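You operate a simulated robot arm through the tools that you are given. There is no shell and no other tool.

You are at the controls of a simulated robot arm. One attempt, no reset.

JOB
Level the board in the hand drum at the depth its tray names.
Fine: set the height knob, no deeper, push the tray in, wind till the lamp shows; knob back to up before you pull the tray out.
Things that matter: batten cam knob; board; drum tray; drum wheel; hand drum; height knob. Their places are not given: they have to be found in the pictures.

Only the result counts: the job must be done as asked and must still hold three seconds after the hand-in. Knocking over, shifting, dropping, spilling or breaking anything else fails it.

ROBOT AND FRAMES
A 7-joint arm with a two-finger parallel gripper, fixed in place. Base frame: the origin is at the foot of the arm, x ahead of it, y to its left, z up. Lengths are in cm, angles in rad, forces in N, time in s.
Its first joint turns from -2.304 to 2.304 rad. Payload 3.91 kg.
Tool frame: the origin (TCP) lies between the finger pads and is the grasp point; the fingertips stand 3 cm ahead of it; z points along the fingers, y is the line along which they close. Largest opening 11 cm; finger width 2, thickness 1; the body of the gripper, 4.8 by 11.2 cm, starts 5.5 cm behind the TCP.
Orientation is that of the tool frame in the base frame, as [roll, pitch, yaw] about the fixed x, y, z axes, in that order (R = Rz(yaw) Ry(pitch) Rx(roll)). With the fingers straight down and closing along the base's y, the tool's x points along the base's -x, its y along +y and its z along -z.

CONTROLS
- The arm moves only by the tool servo_tool. Its argument "series" is a list of rows, each an object (a shift or turn left out is 0, a gripper value left out holds the last) with "slide": the shift along the tool's x, y, z in cm, a list of three; "turn": the turn, a rotation vector about the tool's x, y, z in rad, a list of three; "fingers": the finger opening in cm, from 0 to 11. In form: [{"slide": [tx, ty, tz], "turn": [wx, wy, wz], "fingers": fingers}, ...]. A call has 1 to 20 rows; each row is the pose to reach, as a shift and turn from the pose commanded when the call began, along the tool's axes at that moment. A row lasts 0.2 s, in which the tool goes at most 5 cm and 0.15 rad; a call with a longer step from one row to the next is refused whole, and so is a gripper value outside its range. Where a pose cannot be reached the arm comes as near as it can. A force on the tool above 80 N (or 10 N above the force at the start of the call, whichever is more), or a blocked arm, ends the call early, and 0.2 s more pass. Each finger travels about 10.8 cm/s and halts on what it meets, pressing with about 44 N; the grip force reading is that of the motor and also rises with nothing between the fingers. The clock runs only during rows and for 0.2 s after the last one: add rows that repeat a pose to give the fingers time. The reply holds the time, the measured pose of the TCP, the force on the tool along the base axes, the opening and the grip force, in the units named above and with some noise, with the torque about the TCP (base axes, N m) and any sound that the robot's microphone picked up.
- Cameras (640 x 400 px; columns grow to the right, rows downward): "scene" is fixed at [4.96, 50.24, 126.01]; the picture's right is [-0.68, -0.74, 0.00], its down [-0.40, 0.36, -0.84] and it looks along [0.62, -0.57, -0.54] (base axes); focal length 322 px, centre (320, 200). "wrist" rides on the gripper at [7.2, 1.7, -10.3] in the tool frame; the picture's right is [-0.23, 0.97, 0.00], its down [-0.76, -0.18, -0.62] and it looks along [-0.61, -0.14, 0.78] (tool axes); focal length 222 px, centre (320, 200).
- grab_frame(camera): a new picture of that camera. The clock stands still meanwhile.
- locate(camera, pixels): for up to 12 pixels [column, row] of the newest picture of that camera ("zoom" is the newest enlarged one), the place [x, y, z] in the base frame of the surface seen there, good to about 0.2 cm. The clock stands still meanwhile.
- enlarge(camera, box): a new picture of the part [left, top, right, bottom] of that camera's present view, enlarged. The clock stands still meanwhile.
- job_done(): hands the job in; it is judged then, once.

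Leave the gripper open and the arm clear of the work at the hand-in unless told otherwise.

The tools are called after "Emit:" as a command line: name --argument value ..., lists and objects as JSON in quotes. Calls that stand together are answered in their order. servo_tool: Moves the arm, as the interface text tells. Its arguments: {"type":"object","properties":{"series":{"type":"array","items":{"type":"object","properties":{"slide":{"type":"array","items":{"type":"number"}},"turn":{"type":"array","items":{"type":"number"}},"fingers":{"type":"number"}}}}},"required":["series"]} The other tools are called the same way: grab_frame (camera) takes a picture; locate (camera, pixels) gives the place of the surface under pixels of a picture; enlarge (camera, box) takes an enlarged picture of a part of a camera's view; job_done () hands the job in.

At the start:

```text
time: 0.0
tcp_pos: [60.2, -24.45, 77.5]
ee_rot: [-3.14, 0.0, 3.14]
force: [-1.1, -0.1, 0.4]
moment: [0.0, 0.03, -0.02]
width: 11.0
gripper_force: 0.0
```

scene: 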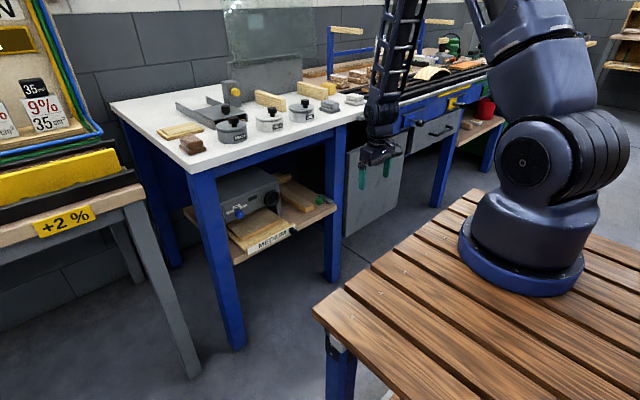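
wrist: 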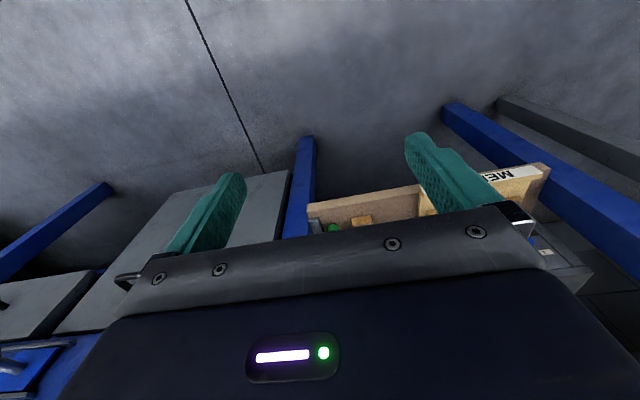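

I see a workbench with several items on the tabletop and a shelf underneath holding a grey machine and a tray labelled "MEDIUM". I'll enlarge both regions to identify the drum, the knobs, the wheel and the tray.

Emit:
enlarge --camera "scene" --box '[180, 150, 350, 270]'

Emit:
enlarge --camera "scene" --box '[110, 60, 380, 180]'

```text
3.33 times, centred on (265, 210) of scene
```

zoom: 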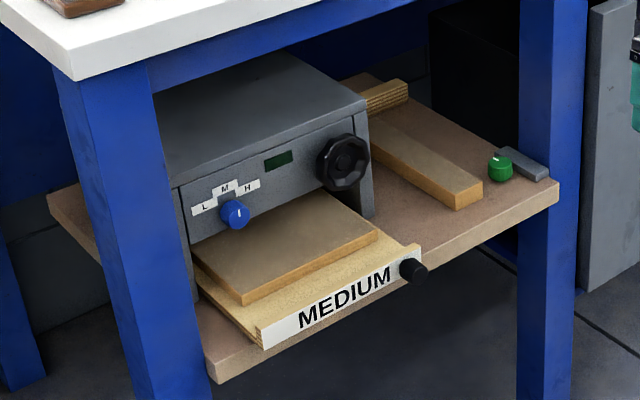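

```text
2.37 times, centred on (245, 120) of scene
```

zoom: 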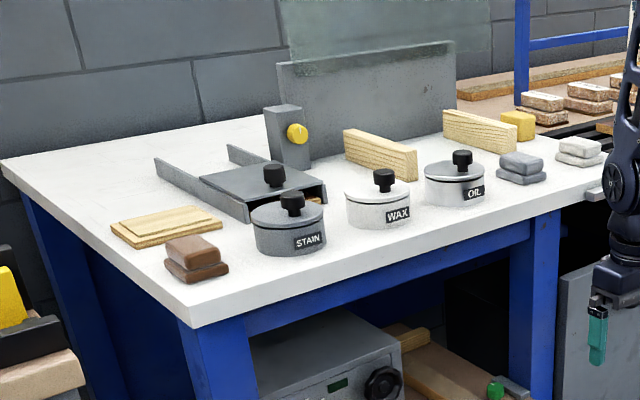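

The hand drum sits on the lower shelf: blue height knob with L/M/H, black wheel, small lamp window, tray labelled MEDIUM with a black pull knob, and a green knob at the right side. I'll enlarge tighter on each for detail.

Emit:
enlarge --camera "scene" --box '[220, 180, 284, 220]'

Emit:
enlarge --camera "scene" --box '[266, 168, 346, 218]'

Emit:
enlarge --camera "scene" --box '[0, 40, 128, 240]'

Emit:
enlarge --camera "scene" --box '[180, 150, 340, 250]'

```text
10.00 times, centred on (252, 200) of scene
```

zoom: 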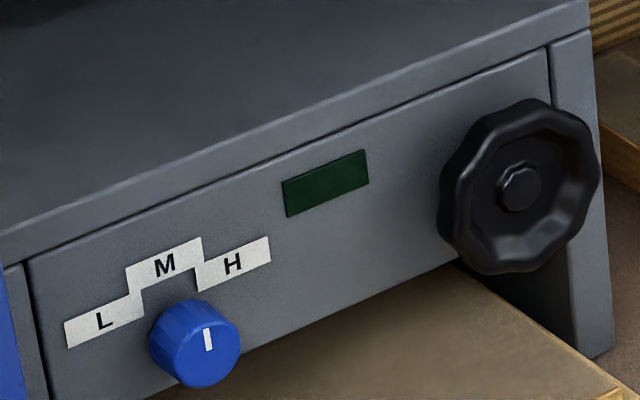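

```text
8.00 times, centred on (306, 193) of scene
```

zoom: 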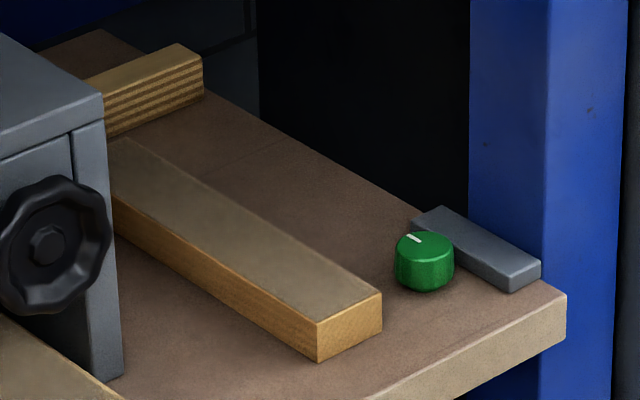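

```text
2.00 times, centred on (64, 140) of scene
```

zoom: 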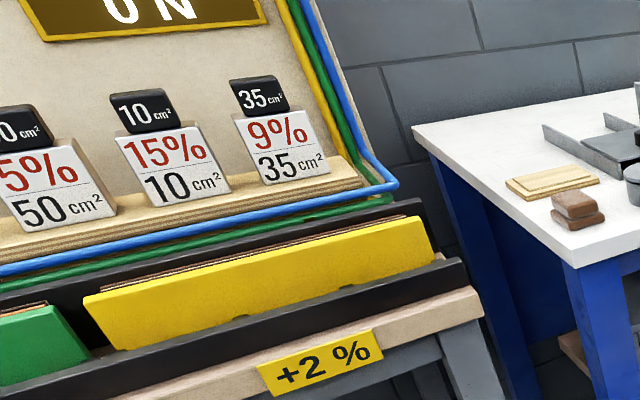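

```text
4.00 times, centred on (260, 200) of scene
```

zoom: 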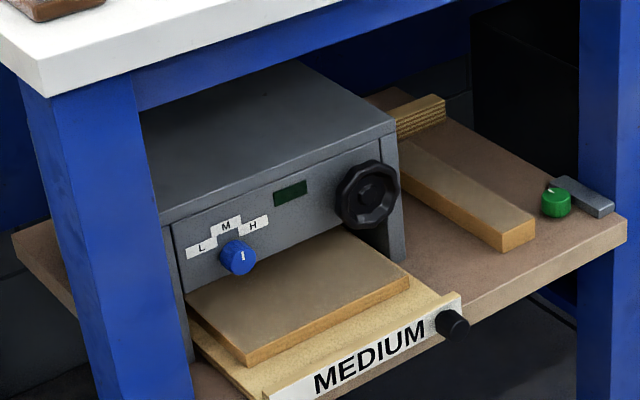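

I'll locate the key points in this zoom: blue knob, wheel hub and rim, lamp, tray knob, board, green knob, drum corners, shelf and table edges.

Emit:
locate --camera "zoom" --pixels '[[240, 260], [372, 193], [290, 193], [456, 324], [330, 275], [556, 192], [395, 125], [174, 225], [382, 140], [260, 395], [460, 298], [622, 225]]'

Emit:
locate --camera "scene" --pixels '[[190, 172], [192, 175], [360, 122], [338, 126], [205, 185], [325, 205], [110, 103], [302, 207], [250, 258]]'

```text
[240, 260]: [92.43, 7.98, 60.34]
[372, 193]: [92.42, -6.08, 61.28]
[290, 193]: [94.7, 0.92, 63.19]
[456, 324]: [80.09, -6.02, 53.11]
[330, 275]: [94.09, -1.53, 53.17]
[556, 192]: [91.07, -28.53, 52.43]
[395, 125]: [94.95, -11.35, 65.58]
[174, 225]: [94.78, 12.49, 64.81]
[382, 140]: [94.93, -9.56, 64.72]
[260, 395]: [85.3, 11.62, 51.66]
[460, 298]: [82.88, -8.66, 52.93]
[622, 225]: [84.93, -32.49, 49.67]
```

```text
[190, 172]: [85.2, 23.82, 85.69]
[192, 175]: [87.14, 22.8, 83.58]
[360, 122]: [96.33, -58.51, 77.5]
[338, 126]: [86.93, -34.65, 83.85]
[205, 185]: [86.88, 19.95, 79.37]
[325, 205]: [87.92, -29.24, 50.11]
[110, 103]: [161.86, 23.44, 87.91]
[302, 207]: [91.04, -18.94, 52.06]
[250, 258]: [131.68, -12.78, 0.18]
```

The drum front is at x≈94.8 facing the robot, shelf top ≈ z 50. The tool must point forward (+x). I'll check where the wooden table, robot foot and bench apron are so I don't hit them.

Emit:
locate --camera "scene" --pixels '[[480, 270], [400, 300], [320, 315], [480, 200], [560, 160], [240, 165], [330, 140], [260, 172], [400, 160], [600, 130], [385, 60]]'

Emit:
enlarge --camera "wrist" --box '[280, 130, 600, 330]'

```text
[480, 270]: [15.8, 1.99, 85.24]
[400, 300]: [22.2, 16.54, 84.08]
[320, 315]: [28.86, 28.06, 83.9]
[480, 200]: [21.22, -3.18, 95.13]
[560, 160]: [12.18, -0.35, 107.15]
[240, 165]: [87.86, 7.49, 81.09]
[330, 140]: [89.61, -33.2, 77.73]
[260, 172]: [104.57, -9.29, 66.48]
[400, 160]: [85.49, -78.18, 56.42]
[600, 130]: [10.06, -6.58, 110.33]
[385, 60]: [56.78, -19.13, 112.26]
```

```text
2.00 times, centred on (440, 230) of wrist
```

zoom: 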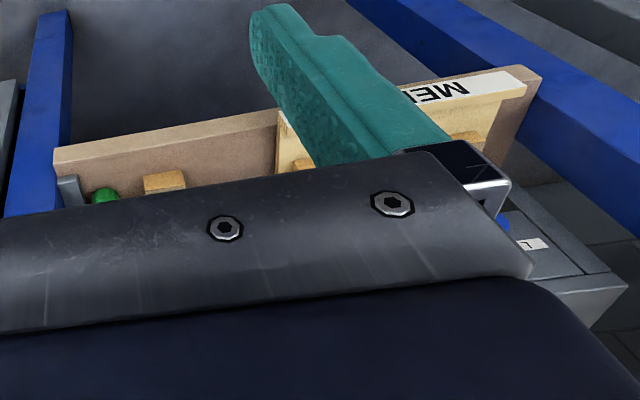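

Floor is z=0 and the robot foot is on its table at z≈84. I want the tool pointing forward with the camera above the gripper (tool x up). First I'll turn the tool half way about its own axis in free space and see how the arm takes it.

Emit:
servo_tool --series '[{"turn": [0, 0, 0.14]}, {"turn": [0, 0, 0.28]}, {"turn": [0, 0, 0.42]}, {"turn": [0, 0, 0.56]}, {"turn": [0, 0, 0.7]}, {"turn": [0, 0, 0.84]}, {"turn": [0, 0, 0.98]}, {"turn": [0, 0, 1.12]}, {"turn": [0, 0, 1.26]}, {"turn": [0, 0, 1.4]}, {"turn": [0, 0, 1.54]}]'

```text
time: 2.4
tcp_pos: [60.14, -24.43, 77.66]
ee_rot: [-3.141, -0.001, 1.6]
force: [0.6, -0.3, -0.6]
moment: [-0.01, 0.02, 0.0]
width: 11.02
gripper_force: 0.1
```

That worked (yaw now 1.6). I'll continue turning so the tool's x ends up along base +x.

Emit:
servo_tool --series '[{"turn": [0, 0, 0.145]}, {"turn": [0, 0, 0.29]}, {"turn": [0, 0, 0.435]}, {"turn": [0, 0, 0.58]}, {"turn": [0, 0, 0.725]}, {"turn": [0, 0, 0.87]}, {"turn": [0, 0, 1.015]}, {"turn": [0, 0, 1.16]}, {"turn": [0, 0, 1.305]}, {"turn": [0, 0, 1.45]}, {"turn": [0, 0, 1.6]}]'

```text
time: 4.8
tcp_pos: [60.13, -24.53, 77.5]
ee_rot: [-3.141, 0.001, 0.0]
force: [-0.2, 0.0, 0.7]
moment: [0.01, 0.01, 0.03]
width: 10.98
gripper_force: 0.0
```

Yaw is 0. Now I'll pitch the tool forward to horizontal while moving to about (74, -10, 72), still in front of the bench.

Emit:
servo_tool --series '[{"slide": [1.2, -1.3, 0.5], "turn": [0, 0.143, 0]}, {"slide": [2.4, -2.6, 1.0], "turn": [0, 0.286, 0]}, {"slide": [3.6, -3.9, 1.5], "turn": [0, 0.429, 0]}, {"slide": [4.8, -5.2, 2.0], "turn": [0, 0.572, 0]}, {"slide": [6.0, -6.5, 2.5], "turn": [0, 0.715, 0]}, {"slide": [7.2, -7.8, 3.0], "turn": [0, 0.858, 0]}, {"slide": [8.4, -9.1, 3.5], "turn": [0, 1.001, 0]}, {"slide": [9.6, -10.4, 4.0], "turn": [0, 1.144, 0]}, {"slide": [10.8, -11.7, 4.5], "turn": [0, 1.287, 0]}, {"slide": [12.0, -13.0, 5.0], "turn": [0, 1.43, 0]}, {"slide": [13.2, -14.3, 5.5], "turn": [0, 1.571, 0]}, {"slide": [13.2, -14.3, 5.5], "turn": [0, 1.571, 0]}]'

Emit:
grab_frame --camera "wrist"

Emit:
grab_frame --camera "scene"

```text
time: 7.6
tcp_pos: [73.7, -5.71, 71.81]
ee_rot: [0.042, -1.567, -3.104]
force: [0.4, -1.2, -0.5]
moment: [0.01, -0.01, 0.13]
width: 11.02
gripper_force: 0.1
out of reach, approached as far as the arm can: row 7, 8, 9, 10
stopped in row 12: the arm was blocked; the commanded pose is now the measured one
```

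```text
taken
```

wrist: 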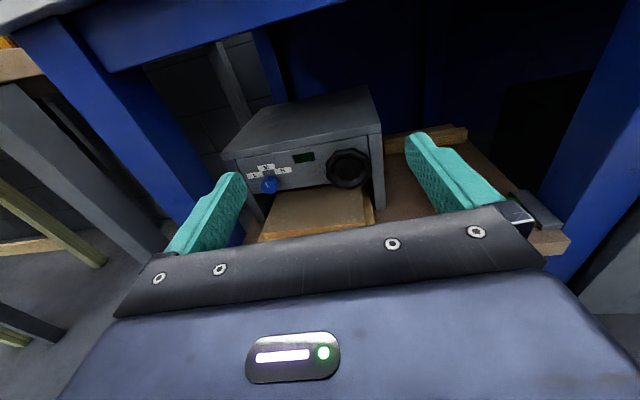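

```text
taken
```

scene: 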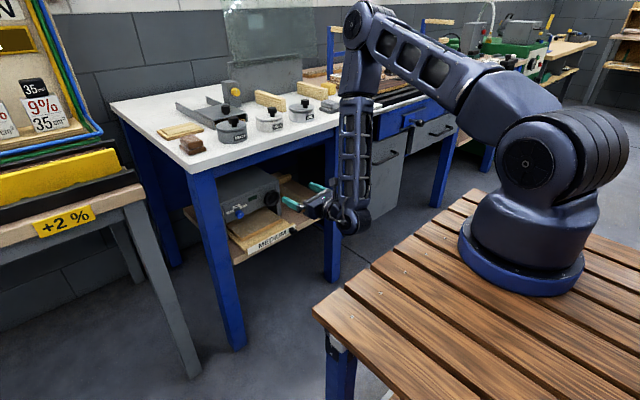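

The tool is now horizontal at (73.7,-5.7,71.8), though the reply says the arm was blocked at the end. I'll check where the forearm and wrist are relative to the bench.

Emit:
locate --camera "scene" --pixels '[[355, 130], [352, 185], [355, 220], [318, 208], [365, 30], [345, 230], [310, 185], [290, 203], [430, 70]]'

Emit:
enlarge --camera "scene" --box '[230, 0, 430, 250]'

Emit:
enlarge --camera "wrist" --box '[220, 70, 480, 240]'

```text
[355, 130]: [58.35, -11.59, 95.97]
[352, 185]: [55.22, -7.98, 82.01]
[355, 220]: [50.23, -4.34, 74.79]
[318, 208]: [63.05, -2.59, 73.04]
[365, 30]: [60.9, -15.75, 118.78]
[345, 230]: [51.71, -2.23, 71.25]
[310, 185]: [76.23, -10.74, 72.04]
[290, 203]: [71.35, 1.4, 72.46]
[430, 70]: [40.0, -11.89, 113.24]
```

```text
1.60 times, centred on (330, 125) of scene
```

zoom: 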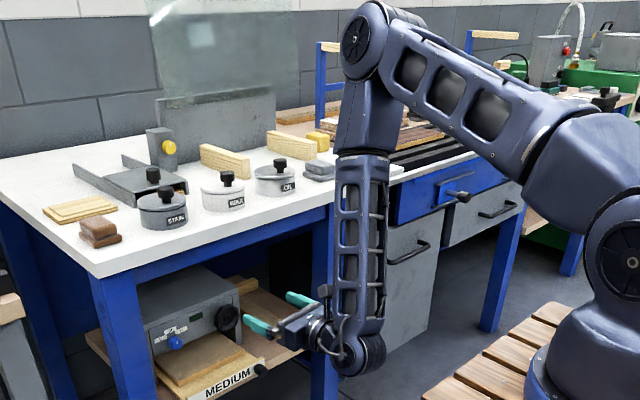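

```text
2.35 times, centred on (350, 155) of wrist
```

zoom: 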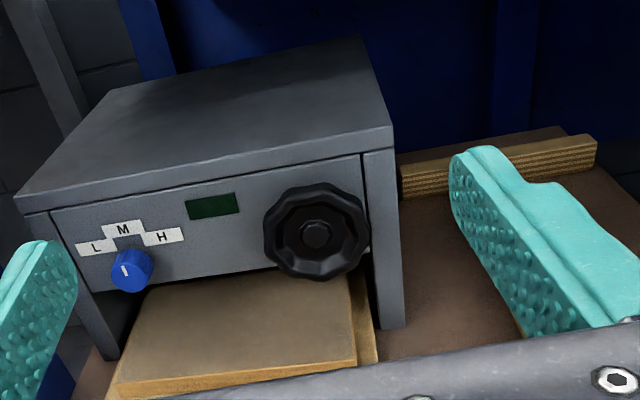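

The wrist is at x≈52, z≈71, hanging in free air between the tables, nothing appears touched; it's likely a joint-limit stop. I'll straighten the small yaw error (0.08 rad) and lower toward z=64 to get a good look at the drum front.

Emit:
servo_tool --series '[{"slide": [-2, 0.1, 0.3], "turn": [-0.02, 0, 0]}, {"slide": [-4, 0.2, 0.6], "turn": [-0.04, 0, 0]}, {"slide": [-6, 0.3, 0.9], "turn": [-0.06, 0, 0]}, {"slide": [-8, 0.4, 1.3], "turn": [-0.08, 0, 0]}, {"slide": [-8, 0.4, 1.3], "turn": [-0.08, 0, 0]}]'

Emit:
grab_frame --camera "wrist"

Emit:
enlarge --camera "wrist" --box '[210, 60, 450, 210]'

```text
time: 8.8
tcp_pos: [75.08, -6.16, 63.68]
ee_rot: [0.226, -1.567, 2.919]
force: [-0.1, 0.2, 0.4]
moment: [0.01, -0.01, -0.01]
width: 11.03
gripper_force: 0.0
```

```text
taken
```

wrist: 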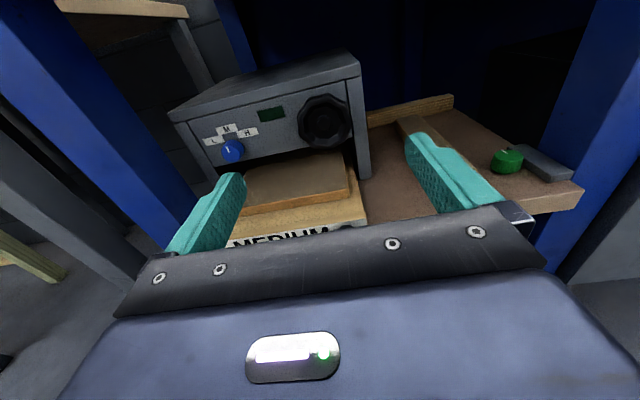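

```text
2.67 times, centred on (330, 135) of wrist
```

zoom: 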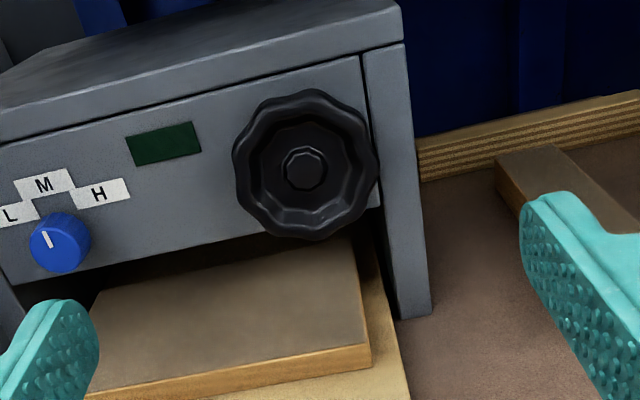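

The arm follows well. Zooming in on the knob to read its pointer, and on the green cam knob and batten.

Emit:
enlarge --camera "wrist" --box '[196, 110, 276, 170]'

Emit:
enlarge --camera "wrist" --box '[360, 80, 600, 220]'

Emit:
enlarge --camera "wrist" --box '[200, 40, 380, 160]'

```text
6.67 times, centred on (236, 140) of wrist
```

zoom: 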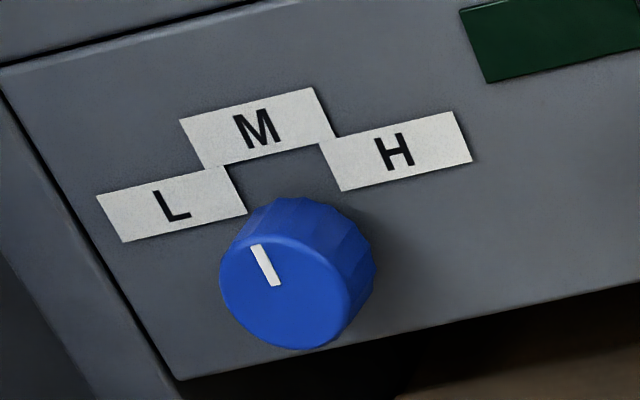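

```text
2.67 times, centred on (480, 150) of wrist
```

zoom: 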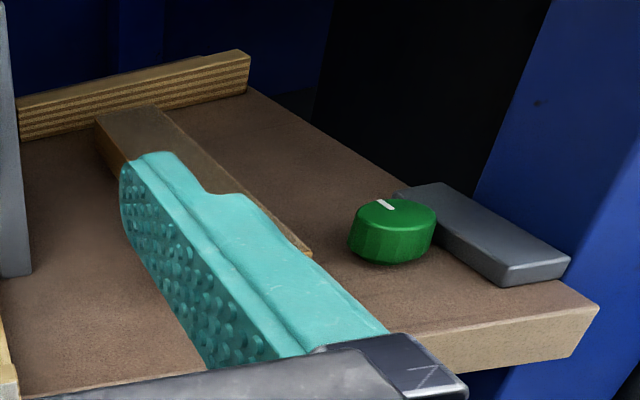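

```text
3.33 times, centred on (290, 100) of wrist
```

zoom: 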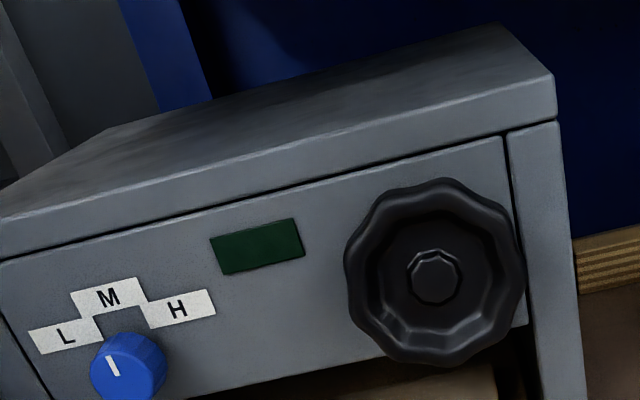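

The blue knob's pointer looks nearly straight up, close to the M label. I'll zoom harder to read its angle against the labels.

Emit:
enlarge --camera "wrist" --box '[204, 120, 264, 166]'

Emit:
locate --camera "zoom" --pixels '[[172, 207], [257, 128], [396, 152], [265, 265], [283, 285], [310, 210]]'

```text
8.70 times, centred on (234, 143) of wrist
```

zoom: 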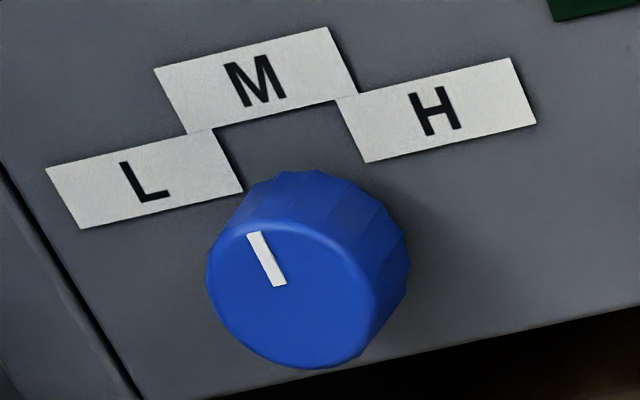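

```text
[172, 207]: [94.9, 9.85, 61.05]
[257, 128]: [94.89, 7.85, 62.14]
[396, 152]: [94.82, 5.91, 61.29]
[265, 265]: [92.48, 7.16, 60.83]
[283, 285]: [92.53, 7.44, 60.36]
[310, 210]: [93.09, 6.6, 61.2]
```

The pointer reads straight up, i.e. at M, with L at the left and H at the right. Before touching anything I want to understand the batten, the green cam knob and how the drum is held, so I'll shift right in free space in front of the bench to look at that side of the shelf.

Emit:
servo_tool --series '[{"slide": [1, 3.5, 0.5]}, {"slide": [2, 7, 1]}, {"slide": [3, 10.5, 1.5]}, {"slide": [4, 14, 2]}, {"slide": [4, 17, 3]}, {"slide": [4, 17, 3]}]'

Emit:
grab_frame --camera "wrist"

Emit:
grab_frame --camera "scene"

```text
time: 10.2
tcp_pos: [78.34, -23.06, 67.6]
ee_rot: [0.133, -1.569, 3.011]
force: [-0.4, 0.5, 0.0]
moment: [-0.02, -0.01, 0.05]
width: 10.98
gripper_force: 0.0
```

```text
taken
```

wrist: 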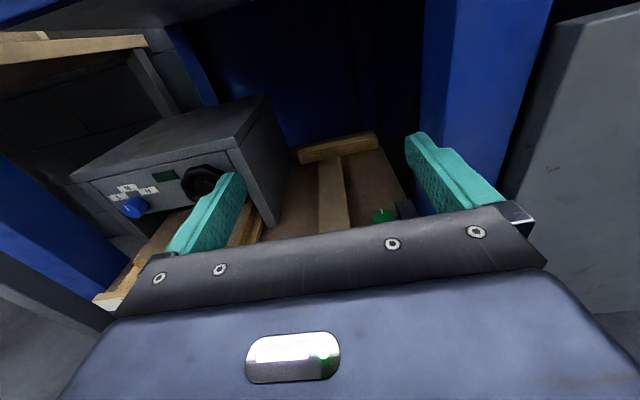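

```text
taken
```

scene: 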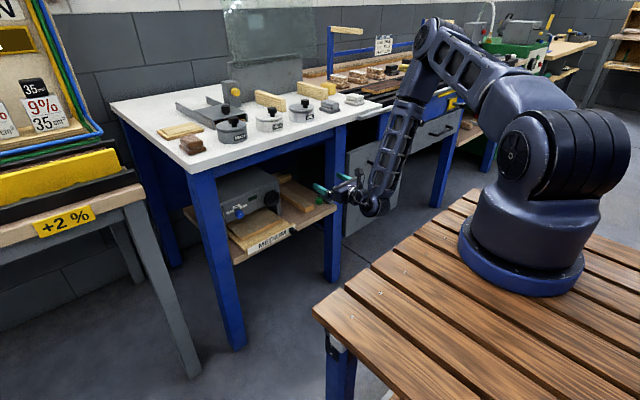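

Now I'll zoom on the drum side, the batten and cam area in the wrist view.

Emit:
enlarge --camera "wrist" --box '[230, 110, 430, 235]'

Emit:
locate --camera "zoom" --pixels '[[220, 150], [465, 80], [280, 190], [360, 180], [330, 350], [490, 340], [545, 310], [40, 140], [110, 370], [180, 200], [400, 110], [400, 85]]'

```text
3.20 times, centred on (330, 172) of wrist
```

zoom: 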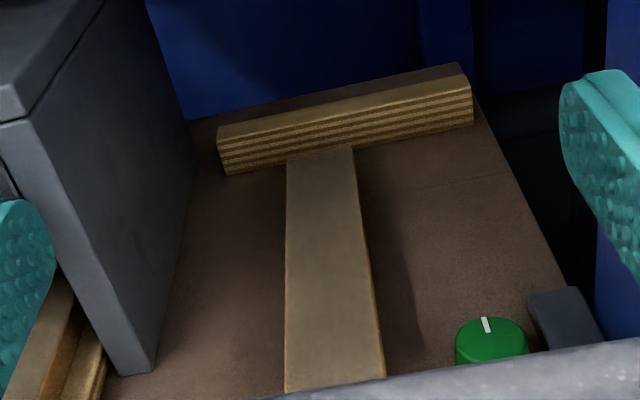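

```text
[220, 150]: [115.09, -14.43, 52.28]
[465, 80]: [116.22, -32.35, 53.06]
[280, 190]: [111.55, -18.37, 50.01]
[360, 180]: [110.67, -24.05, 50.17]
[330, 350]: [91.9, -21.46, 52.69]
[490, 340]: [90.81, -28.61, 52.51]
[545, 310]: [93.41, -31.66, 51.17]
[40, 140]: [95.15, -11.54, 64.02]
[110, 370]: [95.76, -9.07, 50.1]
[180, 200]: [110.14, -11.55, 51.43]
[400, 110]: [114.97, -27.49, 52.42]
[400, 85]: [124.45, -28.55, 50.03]
```

The batten (at x≈115), loose wood and green cam knob form a separate clamp at the right of the shelf, not connected with the drum, so I'll leave it alone. Now I move in front of the blue knob (about y 7.3, z 60.5), keeping x≈80 so that the fingertips stay clear of the panel.

Emit:
servo_tool --series '[{"slide": [-1, -4, 0]}, {"slide": [-2, -8, 0]}, {"slide": [-3, -12, 0]}, {"slide": [-4, -16, 0]}, {"slide": [-5, -20, 0]}, {"slide": [-6, -24, 0]}, {"slide": [-7.1, -28, 0]}, {"slide": [-7.1, -30.4, 0]}, {"slide": [-7.1, -30.4, 0]}]'

Emit:
grab_frame --camera "wrist"

Emit:
enlarge --camera "wrist" --box '[230, 30, 410, 145]'

```text
time: 12.2
tcp_pos: [78.31, 7.49, 60.68]
ee_rot: [0.136, -1.568, 3.006]
force: [-0.2, 0.3, 0.4]
moment: [0.02, 0.02, -0.01]
width: 11.0
gripper_force: 0.0
```

```text
taken
```

wrist: 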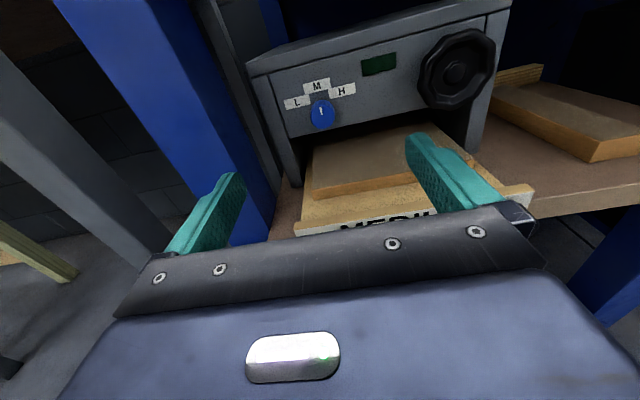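

```text
3.48 times, centred on (320, 88) of wrist
```

zoom: 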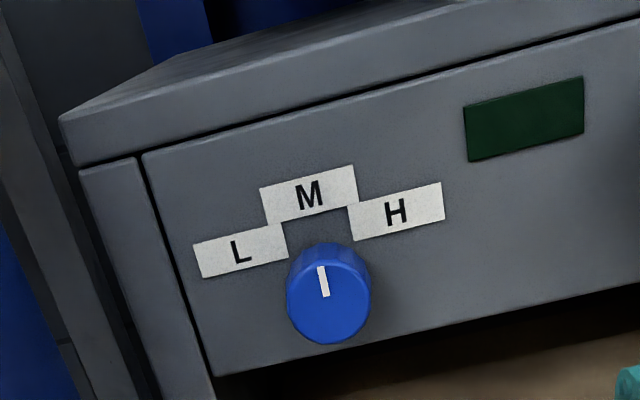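

The pointer is straight up, at M. I'll zoom tight on the knob and locate its cap edges for an accurate centre.

Emit:
enlarge --camera "wrist" --box '[290, 80, 354, 120]'

```text
10.00 times, centred on (322, 100) of wrist
```

zoom: 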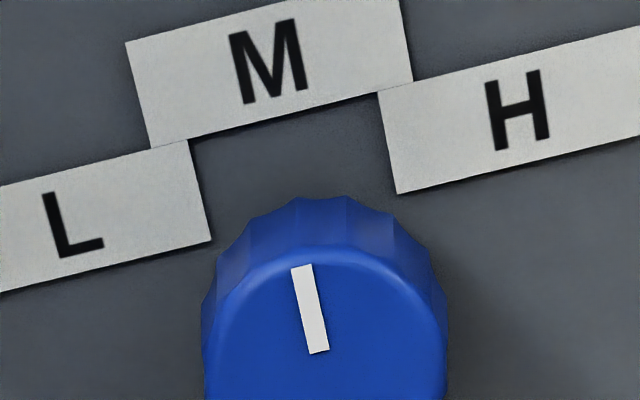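

Emit:
enlarge --camera "wrist" --box '[282, 75, 362, 135]'

Emit:
locate --camera "wrist" --pixels '[[322, 113], [312, 113], [332, 113], [322, 122], [317, 86], [297, 102], [342, 90], [320, 104], [455, 70], [380, 65], [290, 135], [360, 118]]'

```text
6.67 times, centred on (322, 105) of wrist
```

zoom: 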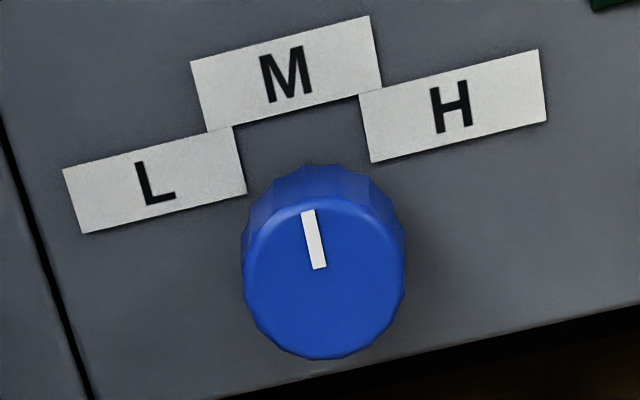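

```text
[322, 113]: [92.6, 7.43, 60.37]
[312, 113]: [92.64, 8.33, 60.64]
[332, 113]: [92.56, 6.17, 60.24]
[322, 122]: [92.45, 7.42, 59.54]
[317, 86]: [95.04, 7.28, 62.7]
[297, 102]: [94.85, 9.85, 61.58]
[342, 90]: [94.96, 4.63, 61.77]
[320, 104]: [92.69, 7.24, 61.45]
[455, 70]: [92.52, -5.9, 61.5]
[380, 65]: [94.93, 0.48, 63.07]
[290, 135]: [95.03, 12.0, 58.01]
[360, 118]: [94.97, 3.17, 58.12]
```

Knob centre comes out at y≈7.3, z≈60.0, diameter ≈2.65, cap at x≈92.5; L is 60° to the left, H 60° to the right. Before gripping I'll test in free space how far the wrist can twist toward L (negative about tool z).

Emit:
servo_tool --series '[{"turn": [0, 0, -0.15], "fingers": 6}, {"turn": [0, 0, -0.3]}, {"turn": [0, 0, -0.45]}, {"turn": [0, 0, -0.6]}, {"turn": [0, 0, -0.75]}, {"turn": [0, 0, -0.9]}, {"turn": [0, 0, -1.05]}, {"turn": [0, 0, -1.2]}, {"turn": [0, 0, -1.35]}, {"turn": [0, 0, -1.5]}]'

```text
time: 14.4
tcp_pos: [78.02, 7.31, 60.72]
ee_rot: [1.567, -0.069, 1.575]
force: [-0.2, 0.5, 0.7]
moment: [-0.02, -0.01, -0.01]
width: 5.99
gripper_force: 0.0
```

Negative 1.5 rad is fine. I'll continue further to learn the range (useful for the wheel too).

Emit:
servo_tool --series '[{"turn": [0, 0, -0.15]}, {"turn": [0, 0, -0.3]}, {"turn": [0, 0, -0.45]}, {"turn": [0, 0, -0.6]}, {"turn": [0, 0, -0.75]}, {"turn": [0, 0, -0.9]}, {"turn": [0, 0, -1.05]}]'

```text
time: 16.0
tcp_pos: [77.99, 3.18, 58.93]
ee_rot: [1.529, 0.945, 1.585]
force: [0.0, 0.0, -0.2]
moment: [0.03, 0.0, -0.01]
width: 5.98
gripper_force: 0.0
out of reach, approached as far as the arm can: row 6, 7
```

The twist limit on this side is about -2.3 rad. Turning back.

Emit:
servo_tool --series '[{"turn": [0, 0, 0.15]}, {"turn": [0, 0, 0.3]}, {"turn": [0, 0, 0.45]}, {"turn": [0, 0, 0.6]}, {"turn": [0, 0, 0.75]}, {"turn": [0, 0, 0.9]}, {"turn": [0, 0, 1.05]}, {"turn": [0, 0, 1.2]}, {"turn": [0, 0, 1.35]}, {"turn": [0, 0, 1.5]}, {"turn": [0, 0, 1.65]}, {"turn": [0, 0, 1.8]}, {"turn": [0, 0, 1.95]}, {"turn": [0, 0, 2.1]}, {"turn": [0, 0, 2.25]}, {"turn": [0, 0, 2.4]}]'

```text
time: 19.4
tcp_pos: [78.01, 3.24, 58.82]
ee_rot: [1.351, -1.456, 1.837]
force: [0.0, -0.1, 0.5]
moment: [-0.04, 0.01, 0.0]
width: 5.99
gripper_force: 0.2
```

Nearly back; small residual tilts remain (twist −0.11, yaw +0.05). I'll correct these and line up with the knob axis at (78, 7.3, 60.0).

Emit:
servo_tool --series '[{"slide": [0.8, -1.95, 0.1], "turn": [-0.02, -0.013, 0.055]}, {"slide": [1.64, -3.9, 0.22], "turn": [-0.039, -0.027, 0.11]}, {"slide": [1.64, -3.9, 0.22], "turn": [-0.039, -0.027, 0.11]}]'

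```text
time: 20.2
tcp_pos: [78.0, 7.37, 59.95]
ee_rot: [1.587, -1.569, 1.562]
force: [-0.8, 0.5, -0.5]
moment: [0.0, -0.03, 0.0]
width: 6.0
gripper_force: 0.0
```

Aligned at (78.0, 7.37, 59.95). Now advancing 13.4 cm with fingers 6 cm open around the blue knob, tips stopping ~0.5 cm from the panel.

Emit:
servo_tool --series '[{"slide": [0, 0.07, 3]}, {"slide": [0, 0.07, 6]}, {"slide": [0, 0.07, 9]}, {"slide": [0, 0.07, 11]}, {"slide": [0, 0.07, 12.5]}, {"slide": [0, 0.07, 13.4]}, {"slide": [0, 0.07, 13.4]}]'

Emit:
grab_frame --camera "wrist"

Emit:
enlarge --camera "scene" --box '[200, 150, 330, 270]'

```text
time: 21.8
tcp_pos: [91.31, 7.29, 60.08]
ee_rot: [1.616, -1.567, 1.534]
force: [-0.4, -0.9, -0.3]
moment: [0.0, -0.02, 0.0]
width: 6.0
gripper_force: 0.0
```

```text
taken
```

wrist: 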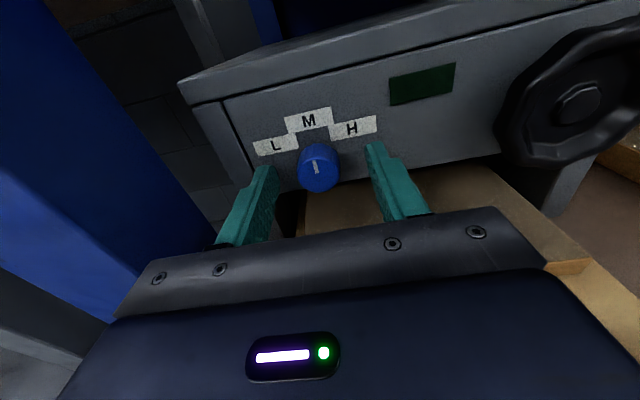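

```text
3.33 times, centred on (265, 210) of scene
```

zoom: 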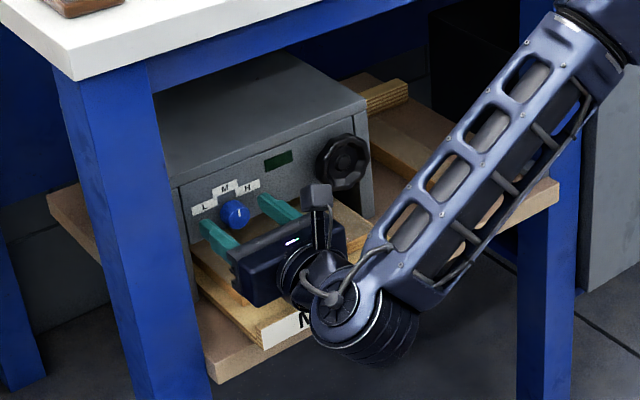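

The knob sits centred between the fingertips. Closing on it.

Emit:
servo_tool --series '[{"fingers": 4}, {"fingers": 3}, {"fingers": 2.2}, {"fingers": 2.2}]'

```text
time: 22.8
tcp_pos: [91.26, 7.54, 59.88]
ee_rot: [1.649, -1.568, 1.501]
force: [3.8, 11.3, 0.1]
moment: [0.04, 0.15, 0.37]
width: 2.75
gripper_force: 45.1
```

Gripped at 2.75 cm; an 11 N side force shows my y was ~0.25 cm off, so I relieve it before turning.

Emit:
servo_tool --series '[{"slide": [0, -0.15, 0]}, {"slide": [0, -0.3, 0]}, {"slide": [0, -0.3, 0]}]'

```text
time: 23.6
tcp_pos: [91.14, 7.55, 59.88]
ee_rot: [1.624, -1.565, 1.524]
force: [-7.1, -15.0, -4.6]
moment: [0.01, -0.64, -0.44]
width: 2.75
gripper_force: 44.9
```

Overshot a little; going back half of that.

Emit:
servo_tool --series '[{"slide": [0, 0.16, 0]}, {"slide": [0, 0.16, 0]}]'

```text
time: 24.2
tcp_pos: [91.23, 7.54, 59.95]
ee_rot: [1.698, -1.567, 1.451]
force: [-7.3, -6.3, -2.4]
moment: [-0.02, 0.23, -0.26]
width: 2.73
gripper_force: 45.2
```

Loads are small. Now turning gently toward L (negative about tool z) by 0.3 rad to see how the knob behaves.

Emit:
servo_tool --series '[{"turn": [0, 0, -0.1]}, {"turn": [0, 0, -0.2]}, {"turn": [0, 0, -0.3]}, {"turn": [0, 0, -0.3]}]'

Emit:
enlarge --camera "wrist" --box '[230, 70, 410, 200]'

```text
time: 25.2
tcp_pos: [91.28, 7.42, 60.06]
ee_rot: [1.571, -1.266, 1.58]
force: [-3.0, 7.3, 2.2]
moment: [0.44, -0.05, 0.11]
width: 2.79
gripper_force: 45.0
```

```text
3.08 times, centred on (320, 135) of wrist
```

zoom: 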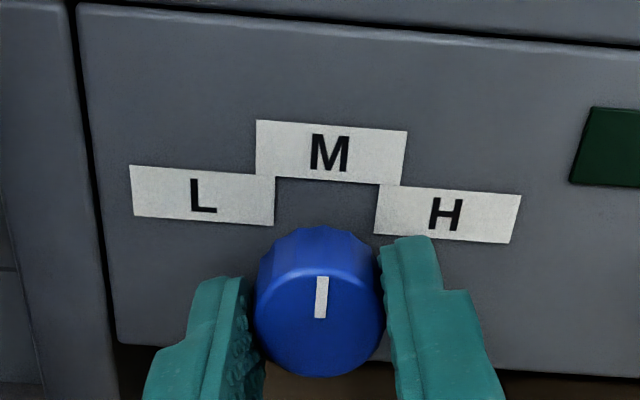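

The pointer still sits at M while the fingers rotated 0.3 rad: they slipped around the knob (or it is held by a stop/detent). I'll turn back step by step, reading the torque to learn the slip level.

Emit:
servo_tool --series '[{"turn": [0, 0, 0.1]}, {"turn": [0, 0, 0.2]}, {"turn": [0, 0, 0.3]}]'

Emit:
enlarge --camera "wrist" --box '[230, 70, 410, 200]'

```text
time: 26.0
tcp_pos: [91.31, 7.57, 59.9]
ee_rot: [1.519, -1.569, 1.632]
force: [-24.6, 13.3, 7.9]
moment: [0.02, -0.32, 0.42]
width: 2.72
gripper_force: 44.9
```

```text
3.08 times, centred on (320, 135) of wrist
```

zoom: 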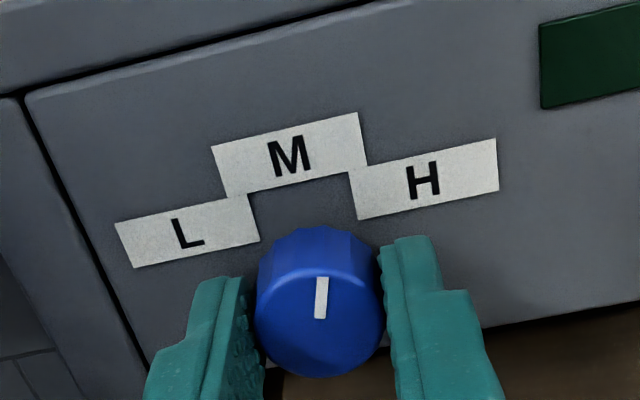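

Now the pointer moved with the gripper: it reads ~17° right of M here, so the grip itself had nudged the knob and the −0.3 turn had brought it to M. The knob does follow the grip. I'll turn toward L by 0.6 and look again.

Emit:
servo_tool --series '[{"turn": [0, 0, -0.1]}, {"turn": [0, 0, -0.2]}, {"turn": [0, 0, -0.3]}, {"turn": [0, 0, -0.4]}, {"turn": [0, 0, -0.5]}, {"turn": [0, 0, -0.6]}, {"turn": [0, 0, -0.6]}]'

Emit:
enlarge --camera "wrist" --box '[230, 70, 410, 200]'

```text
time: 27.6
tcp_pos: [91.45, 7.29, 59.93]
ee_rot: [1.57, -0.967, 1.576]
force: [5.6, 12.9, -7.3]
moment: [0.03, 0.18, 0.32]
width: 3.0
gripper_force: 7.3
```

```text
3.08 times, centred on (320, 135) of wrist
```

zoom: 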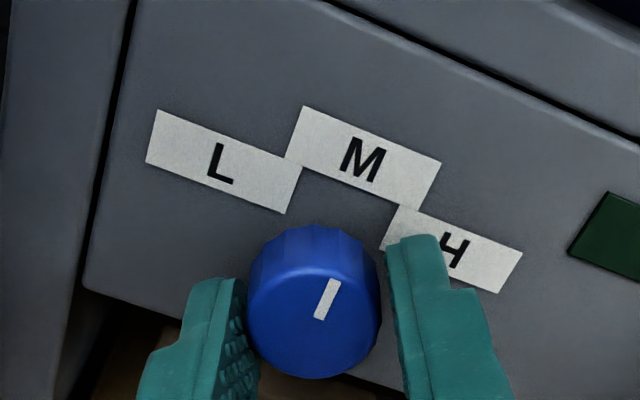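

The fingers read 3.0 cm and low force, and the pointer still reads M: the knob seems not to go further toward L from M. Holding one step to get a settled reading.

Emit:
servo_tool --series '[{"fingers": 2.2}, {"fingers": 2.2}]'

Emit:
enlarge --camera "wrist" --box '[230, 70, 410, 200]'

```text
time: 28.2
tcp_pos: [91.38, 7.33, 59.91]
ee_rot: [1.574, -0.965, 1.574]
force: [5.5, 9.6, -9.1]
moment: [-0.08, 0.23, 0.2]
width: 2.83
gripper_force: 6.5
```

```text
3.08 times, centred on (320, 135) of wrist
```

zoom: 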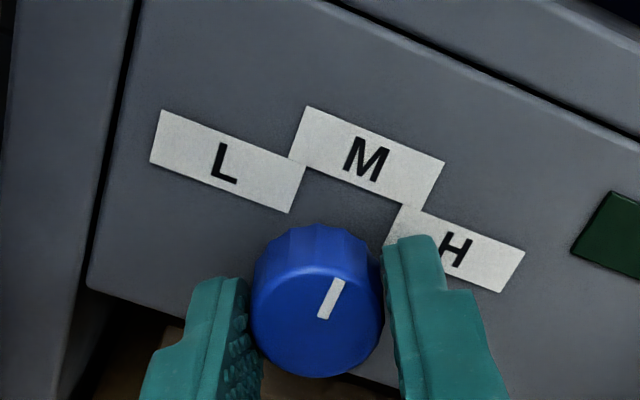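

Only one finger seems to be loaded (force ≈13 N along the closing line). I'll hold a bit more to see if the grip settles.

Emit:
servo_tool --series '[{"slide": [0, -0.1, 0], "fingers": 2.0}, {"slide": [0, -0.15, 0], "fingers": 2.0}, {"slide": [0, -0.15, 0], "fingers": 2.0}, {"slide": [0, -0.15, 0], "fingers": 2.0}]'

Emit:
enlarge --camera "wrist" --box '[230, 70, 410, 200]'

```text
time: 29.2
tcp_pos: [91.34, 7.46, 60.0]
ee_rot: [1.572, -0.967, 1.576]
force: [-5.7, -10.8, 1.3]
moment: [0.0, -0.19, -0.24]
width: 2.77
gripper_force: 44.9
```

```text
3.08 times, centred on (320, 135) of wrist
```

zoom: 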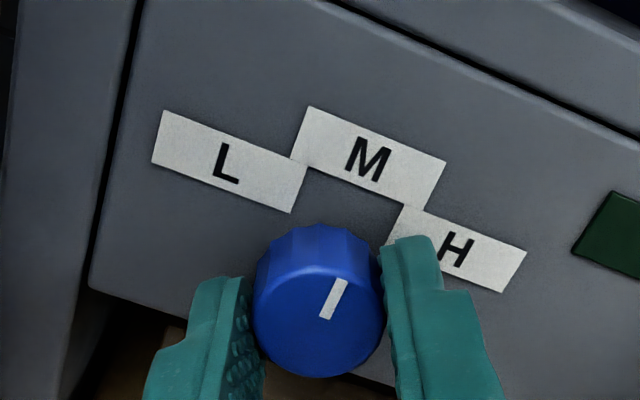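

Firm grip again (45 N), pointer still at M. Now a gentle −0.25 rad turn with this good grip to see whether the knob goes toward L.

Emit:
servo_tool --series '[{"turn": [0, 0, -0.06]}, {"turn": [0, 0, -0.12]}, {"turn": [0, 0, -0.18]}, {"turn": [0, 0, -0.25]}, {"turn": [0, 0, -0.25]}]'

Emit:
enlarge --camera "wrist" --box '[230, 70, 410, 200]'

```text
time: 30.4
tcp_pos: [91.35, 7.4, 60.06]
ee_rot: [1.569, -0.715, 1.578]
force: [12.5, -6.2, 3.4]
moment: [0.58, -0.07, -0.27]
width: 2.74
gripper_force: 44.8
```

```text
3.08 times, centred on (320, 135) of wrist
```

zoom: 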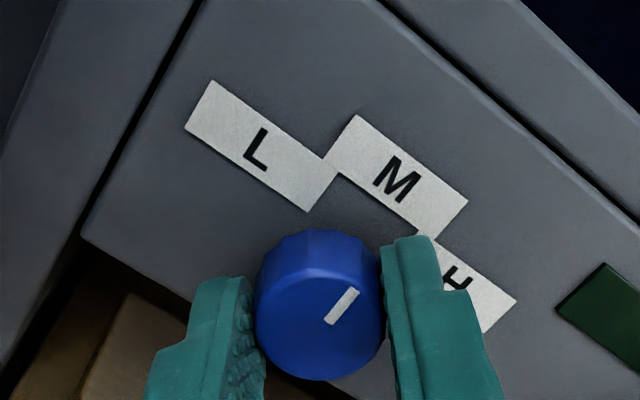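

The pointer stays at M while the fingers slip at ~0.6 N·m: there's a stop or strong detent against turning toward L. I'll turn the grip back clockwise in a small step (+0.2) and read torque and pointer to learn whether it moves freely that way (tray is out, nothing is being cut).

Emit:
servo_tool --series '[{"turn": [0, 0, 0.05]}, {"turn": [0, 0, 0.1]}, {"turn": [0, 0, 0.15]}, {"turn": [0, 0, 0.2]}]'

Emit:
enlarge --camera "wrist" --box '[230, 70, 410, 200]'

```text
time: 31.4
tcp_pos: [91.35, 7.48, 60.1]
ee_rot: [1.566, -0.919, 1.58]
force: [-9.6, -12.1, 30.0]
moment: [-0.03, -0.67, -0.6]
width: 2.73
gripper_force: 44.8
```

```text
3.08 times, centred on (320, 135) of wrist
```

zoom: 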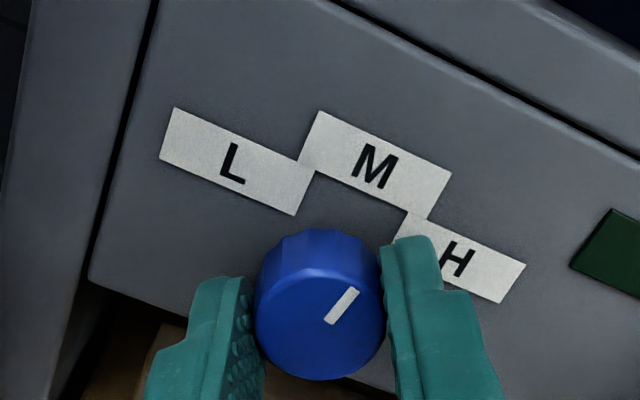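

Clockwise the knob follows freely with almost no torque, so straight up is the counter-clockwise end stop. That suggests straight-up may be the "up" rest position. I'll relieve the side load, then continue clockwise in small steps, listening for detents.

Emit:
servo_tool --series '[{"slide": [0.1, 0.2, 0]}, {"slide": [0.1, 0.2, 0]}]'

Emit:
servo_tool --series '[{"turn": [0, 0, 0.05]}, {"turn": [0, 0, 0.1]}]'

Emit:
servo_tool --series '[{"turn": [0, 0, 0.05]}, {"turn": [0, 0, 0.1]}]'

Emit:
enlarge --camera "wrist" --box '[230, 70, 410, 200]'

```text
time: 32.0
tcp_pos: [91.35, 7.44, 60.02]
ee_rot: [1.568, -0.915, 1.58]
force: [-6.5, -0.1, 18.5]
moment: [0.01, -1.16, 0.47]
width: 2.7
gripper_force: 45.0
```

```text
time: 32.6
tcp_pos: [91.26, 7.46, 60.06]
ee_rot: [1.574, -1.017, 1.578]
force: [-15.0, -1.1, 12.9]
moment: [-0.05, -0.59, 0.05]
width: 2.73
gripper_force: 45.2
```

```text
time: 33.2
tcp_pos: [91.38, 7.52, 59.95]
ee_rot: [1.573, -1.116, 1.579]
force: [-12.8, 9.5, 3.0]
moment: [0.0, 0.13, 0.24]
width: 2.73
gripper_force: 44.6
```

```text
3.08 times, centred on (320, 135) of wrist
```

zoom: 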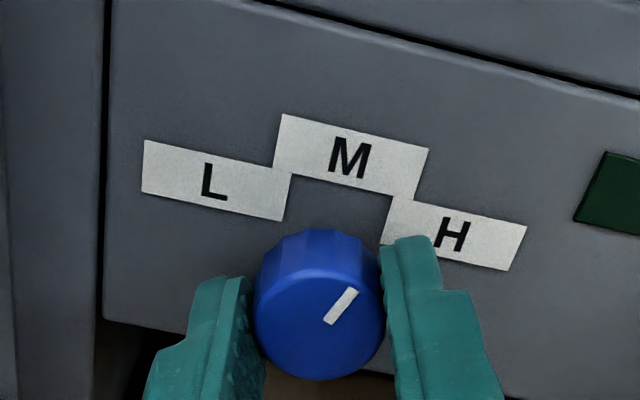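

Pointer is now about +25° (toward H) with no click and no resistance. I'll release here and see whether it stays, then look into the drum's slot to see what the knob does to the roller.

Emit:
servo_tool --series '[{"fingers": 3.5}, {"fingers": 5}, {"fingers": 5}]'

Emit:
enlarge --camera "wrist" --box '[230, 70, 410, 200]'

```text
time: 34.0
tcp_pos: [91.46, 7.46, 60.02]
ee_rot: [1.572, -1.118, 1.579]
force: [0.2, -0.8, 0.5]
moment: [0.0, 0.01, -0.04]
width: 5.01
gripper_force: 0.0
```

```text
3.08 times, centred on (320, 135) of wrist
```

zoom: 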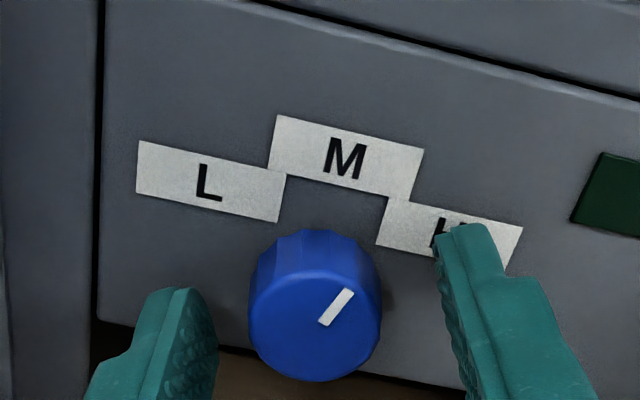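

The knob stays where I left it (no spring). Now I'll back off 10 cm, un-twist, and look at the slot under the panel.

Emit:
servo_tool --series '[{"slide": [0, 0, -2]}, {"slide": [0, 0, -5]}, {"slide": [0, 0, -8]}, {"slide": [0, 0, -11], "turn": [0, 0, 0.15]}, {"slide": [0, 0, -14], "turn": [0, 0, 0.3]}, {"slide": [0, 0, -14], "turn": [0, 0, 0.45]}, {"slide": [0, 0, -14], "turn": [0, 0, 0.45]}]'

Emit:
grab_frame --camera "wrist"

```text
time: 35.6
tcp_pos: [77.38, 7.38, 60.07]
ee_rot: [1.647, -1.568, 1.5]
force: [-0.1, -0.1, -0.1]
moment: [0.01, 0.0, -0.01]
width: 5.0
gripper_force: 0.2
```

```text
taken
```

wrist: 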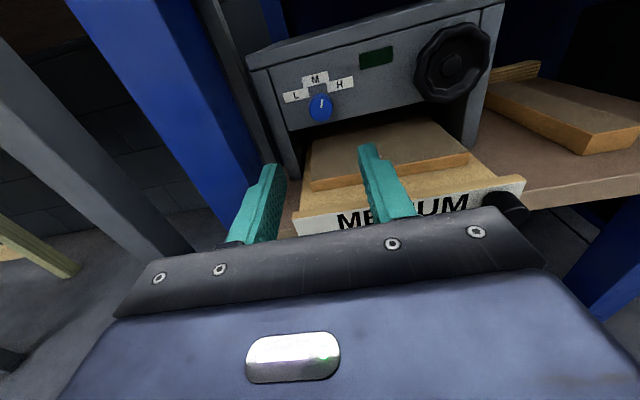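

I'll pitch the camera level (tool up 0.6 rad) and go slightly lower to look into the slot under the front panel.

Emit:
servo_tool --series '[{"slide": [-0.9, 1.2, -0.5], "turn": [0, 0.15, 0]}, {"slide": [-1.8, 2.4, -1], "turn": [0, 0.3, 0]}, {"slide": [-2.7, 3.6, -1.5], "turn": [0, 0.45, 0]}, {"slide": [-3.5, 5, -2], "turn": [0, 0.6, 0]}, {"slide": [-3.5, 5, -2], "turn": [0, 0.6, 0]}]'

Emit:
grab_frame --camera "wrist"

Emit:
enlarge --camera "wrist" --box '[200, 110, 440, 260]'

```text
time: 36.8
tcp_pos: [75.56, 2.04, 56.6]
ee_rot: [0.006, -0.969, -3.139]
force: [-0.3, 0.0, 0.0]
moment: [0.04, -0.01, -0.01]
width: 5.01
gripper_force: 0.1
```

```text
taken
```

wrist: 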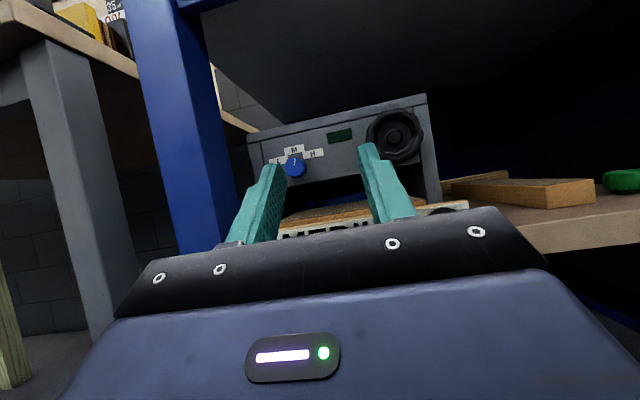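

```text
2.67 times, centred on (320, 185) of wrist
```

zoom: 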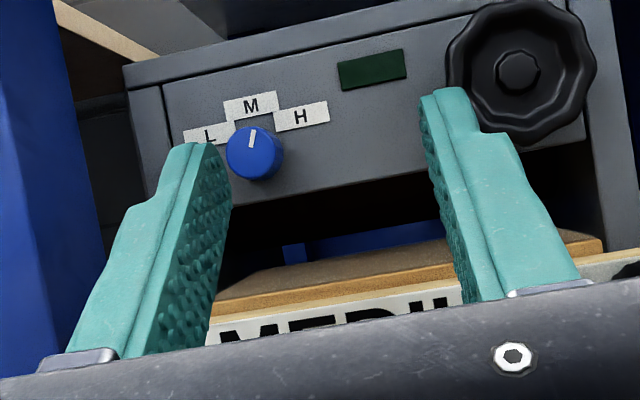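

I can see into the slot. Zooming on the slot and the knob.

Emit:
enlarge --camera "wrist" --box '[275, 170, 375, 232]'

Emit:
enlarge --camera "wrist" --box '[265, 130, 345, 185]'

```text
6.40 times, centred on (325, 201) of wrist
```

zoom: 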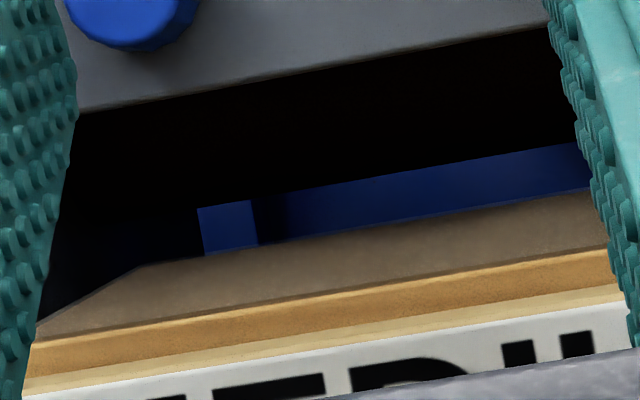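

```text
7.27 times, centred on (305, 158) of wrist
```

zoom: 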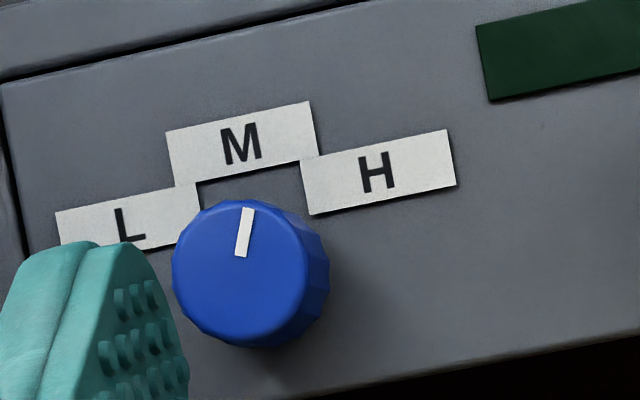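

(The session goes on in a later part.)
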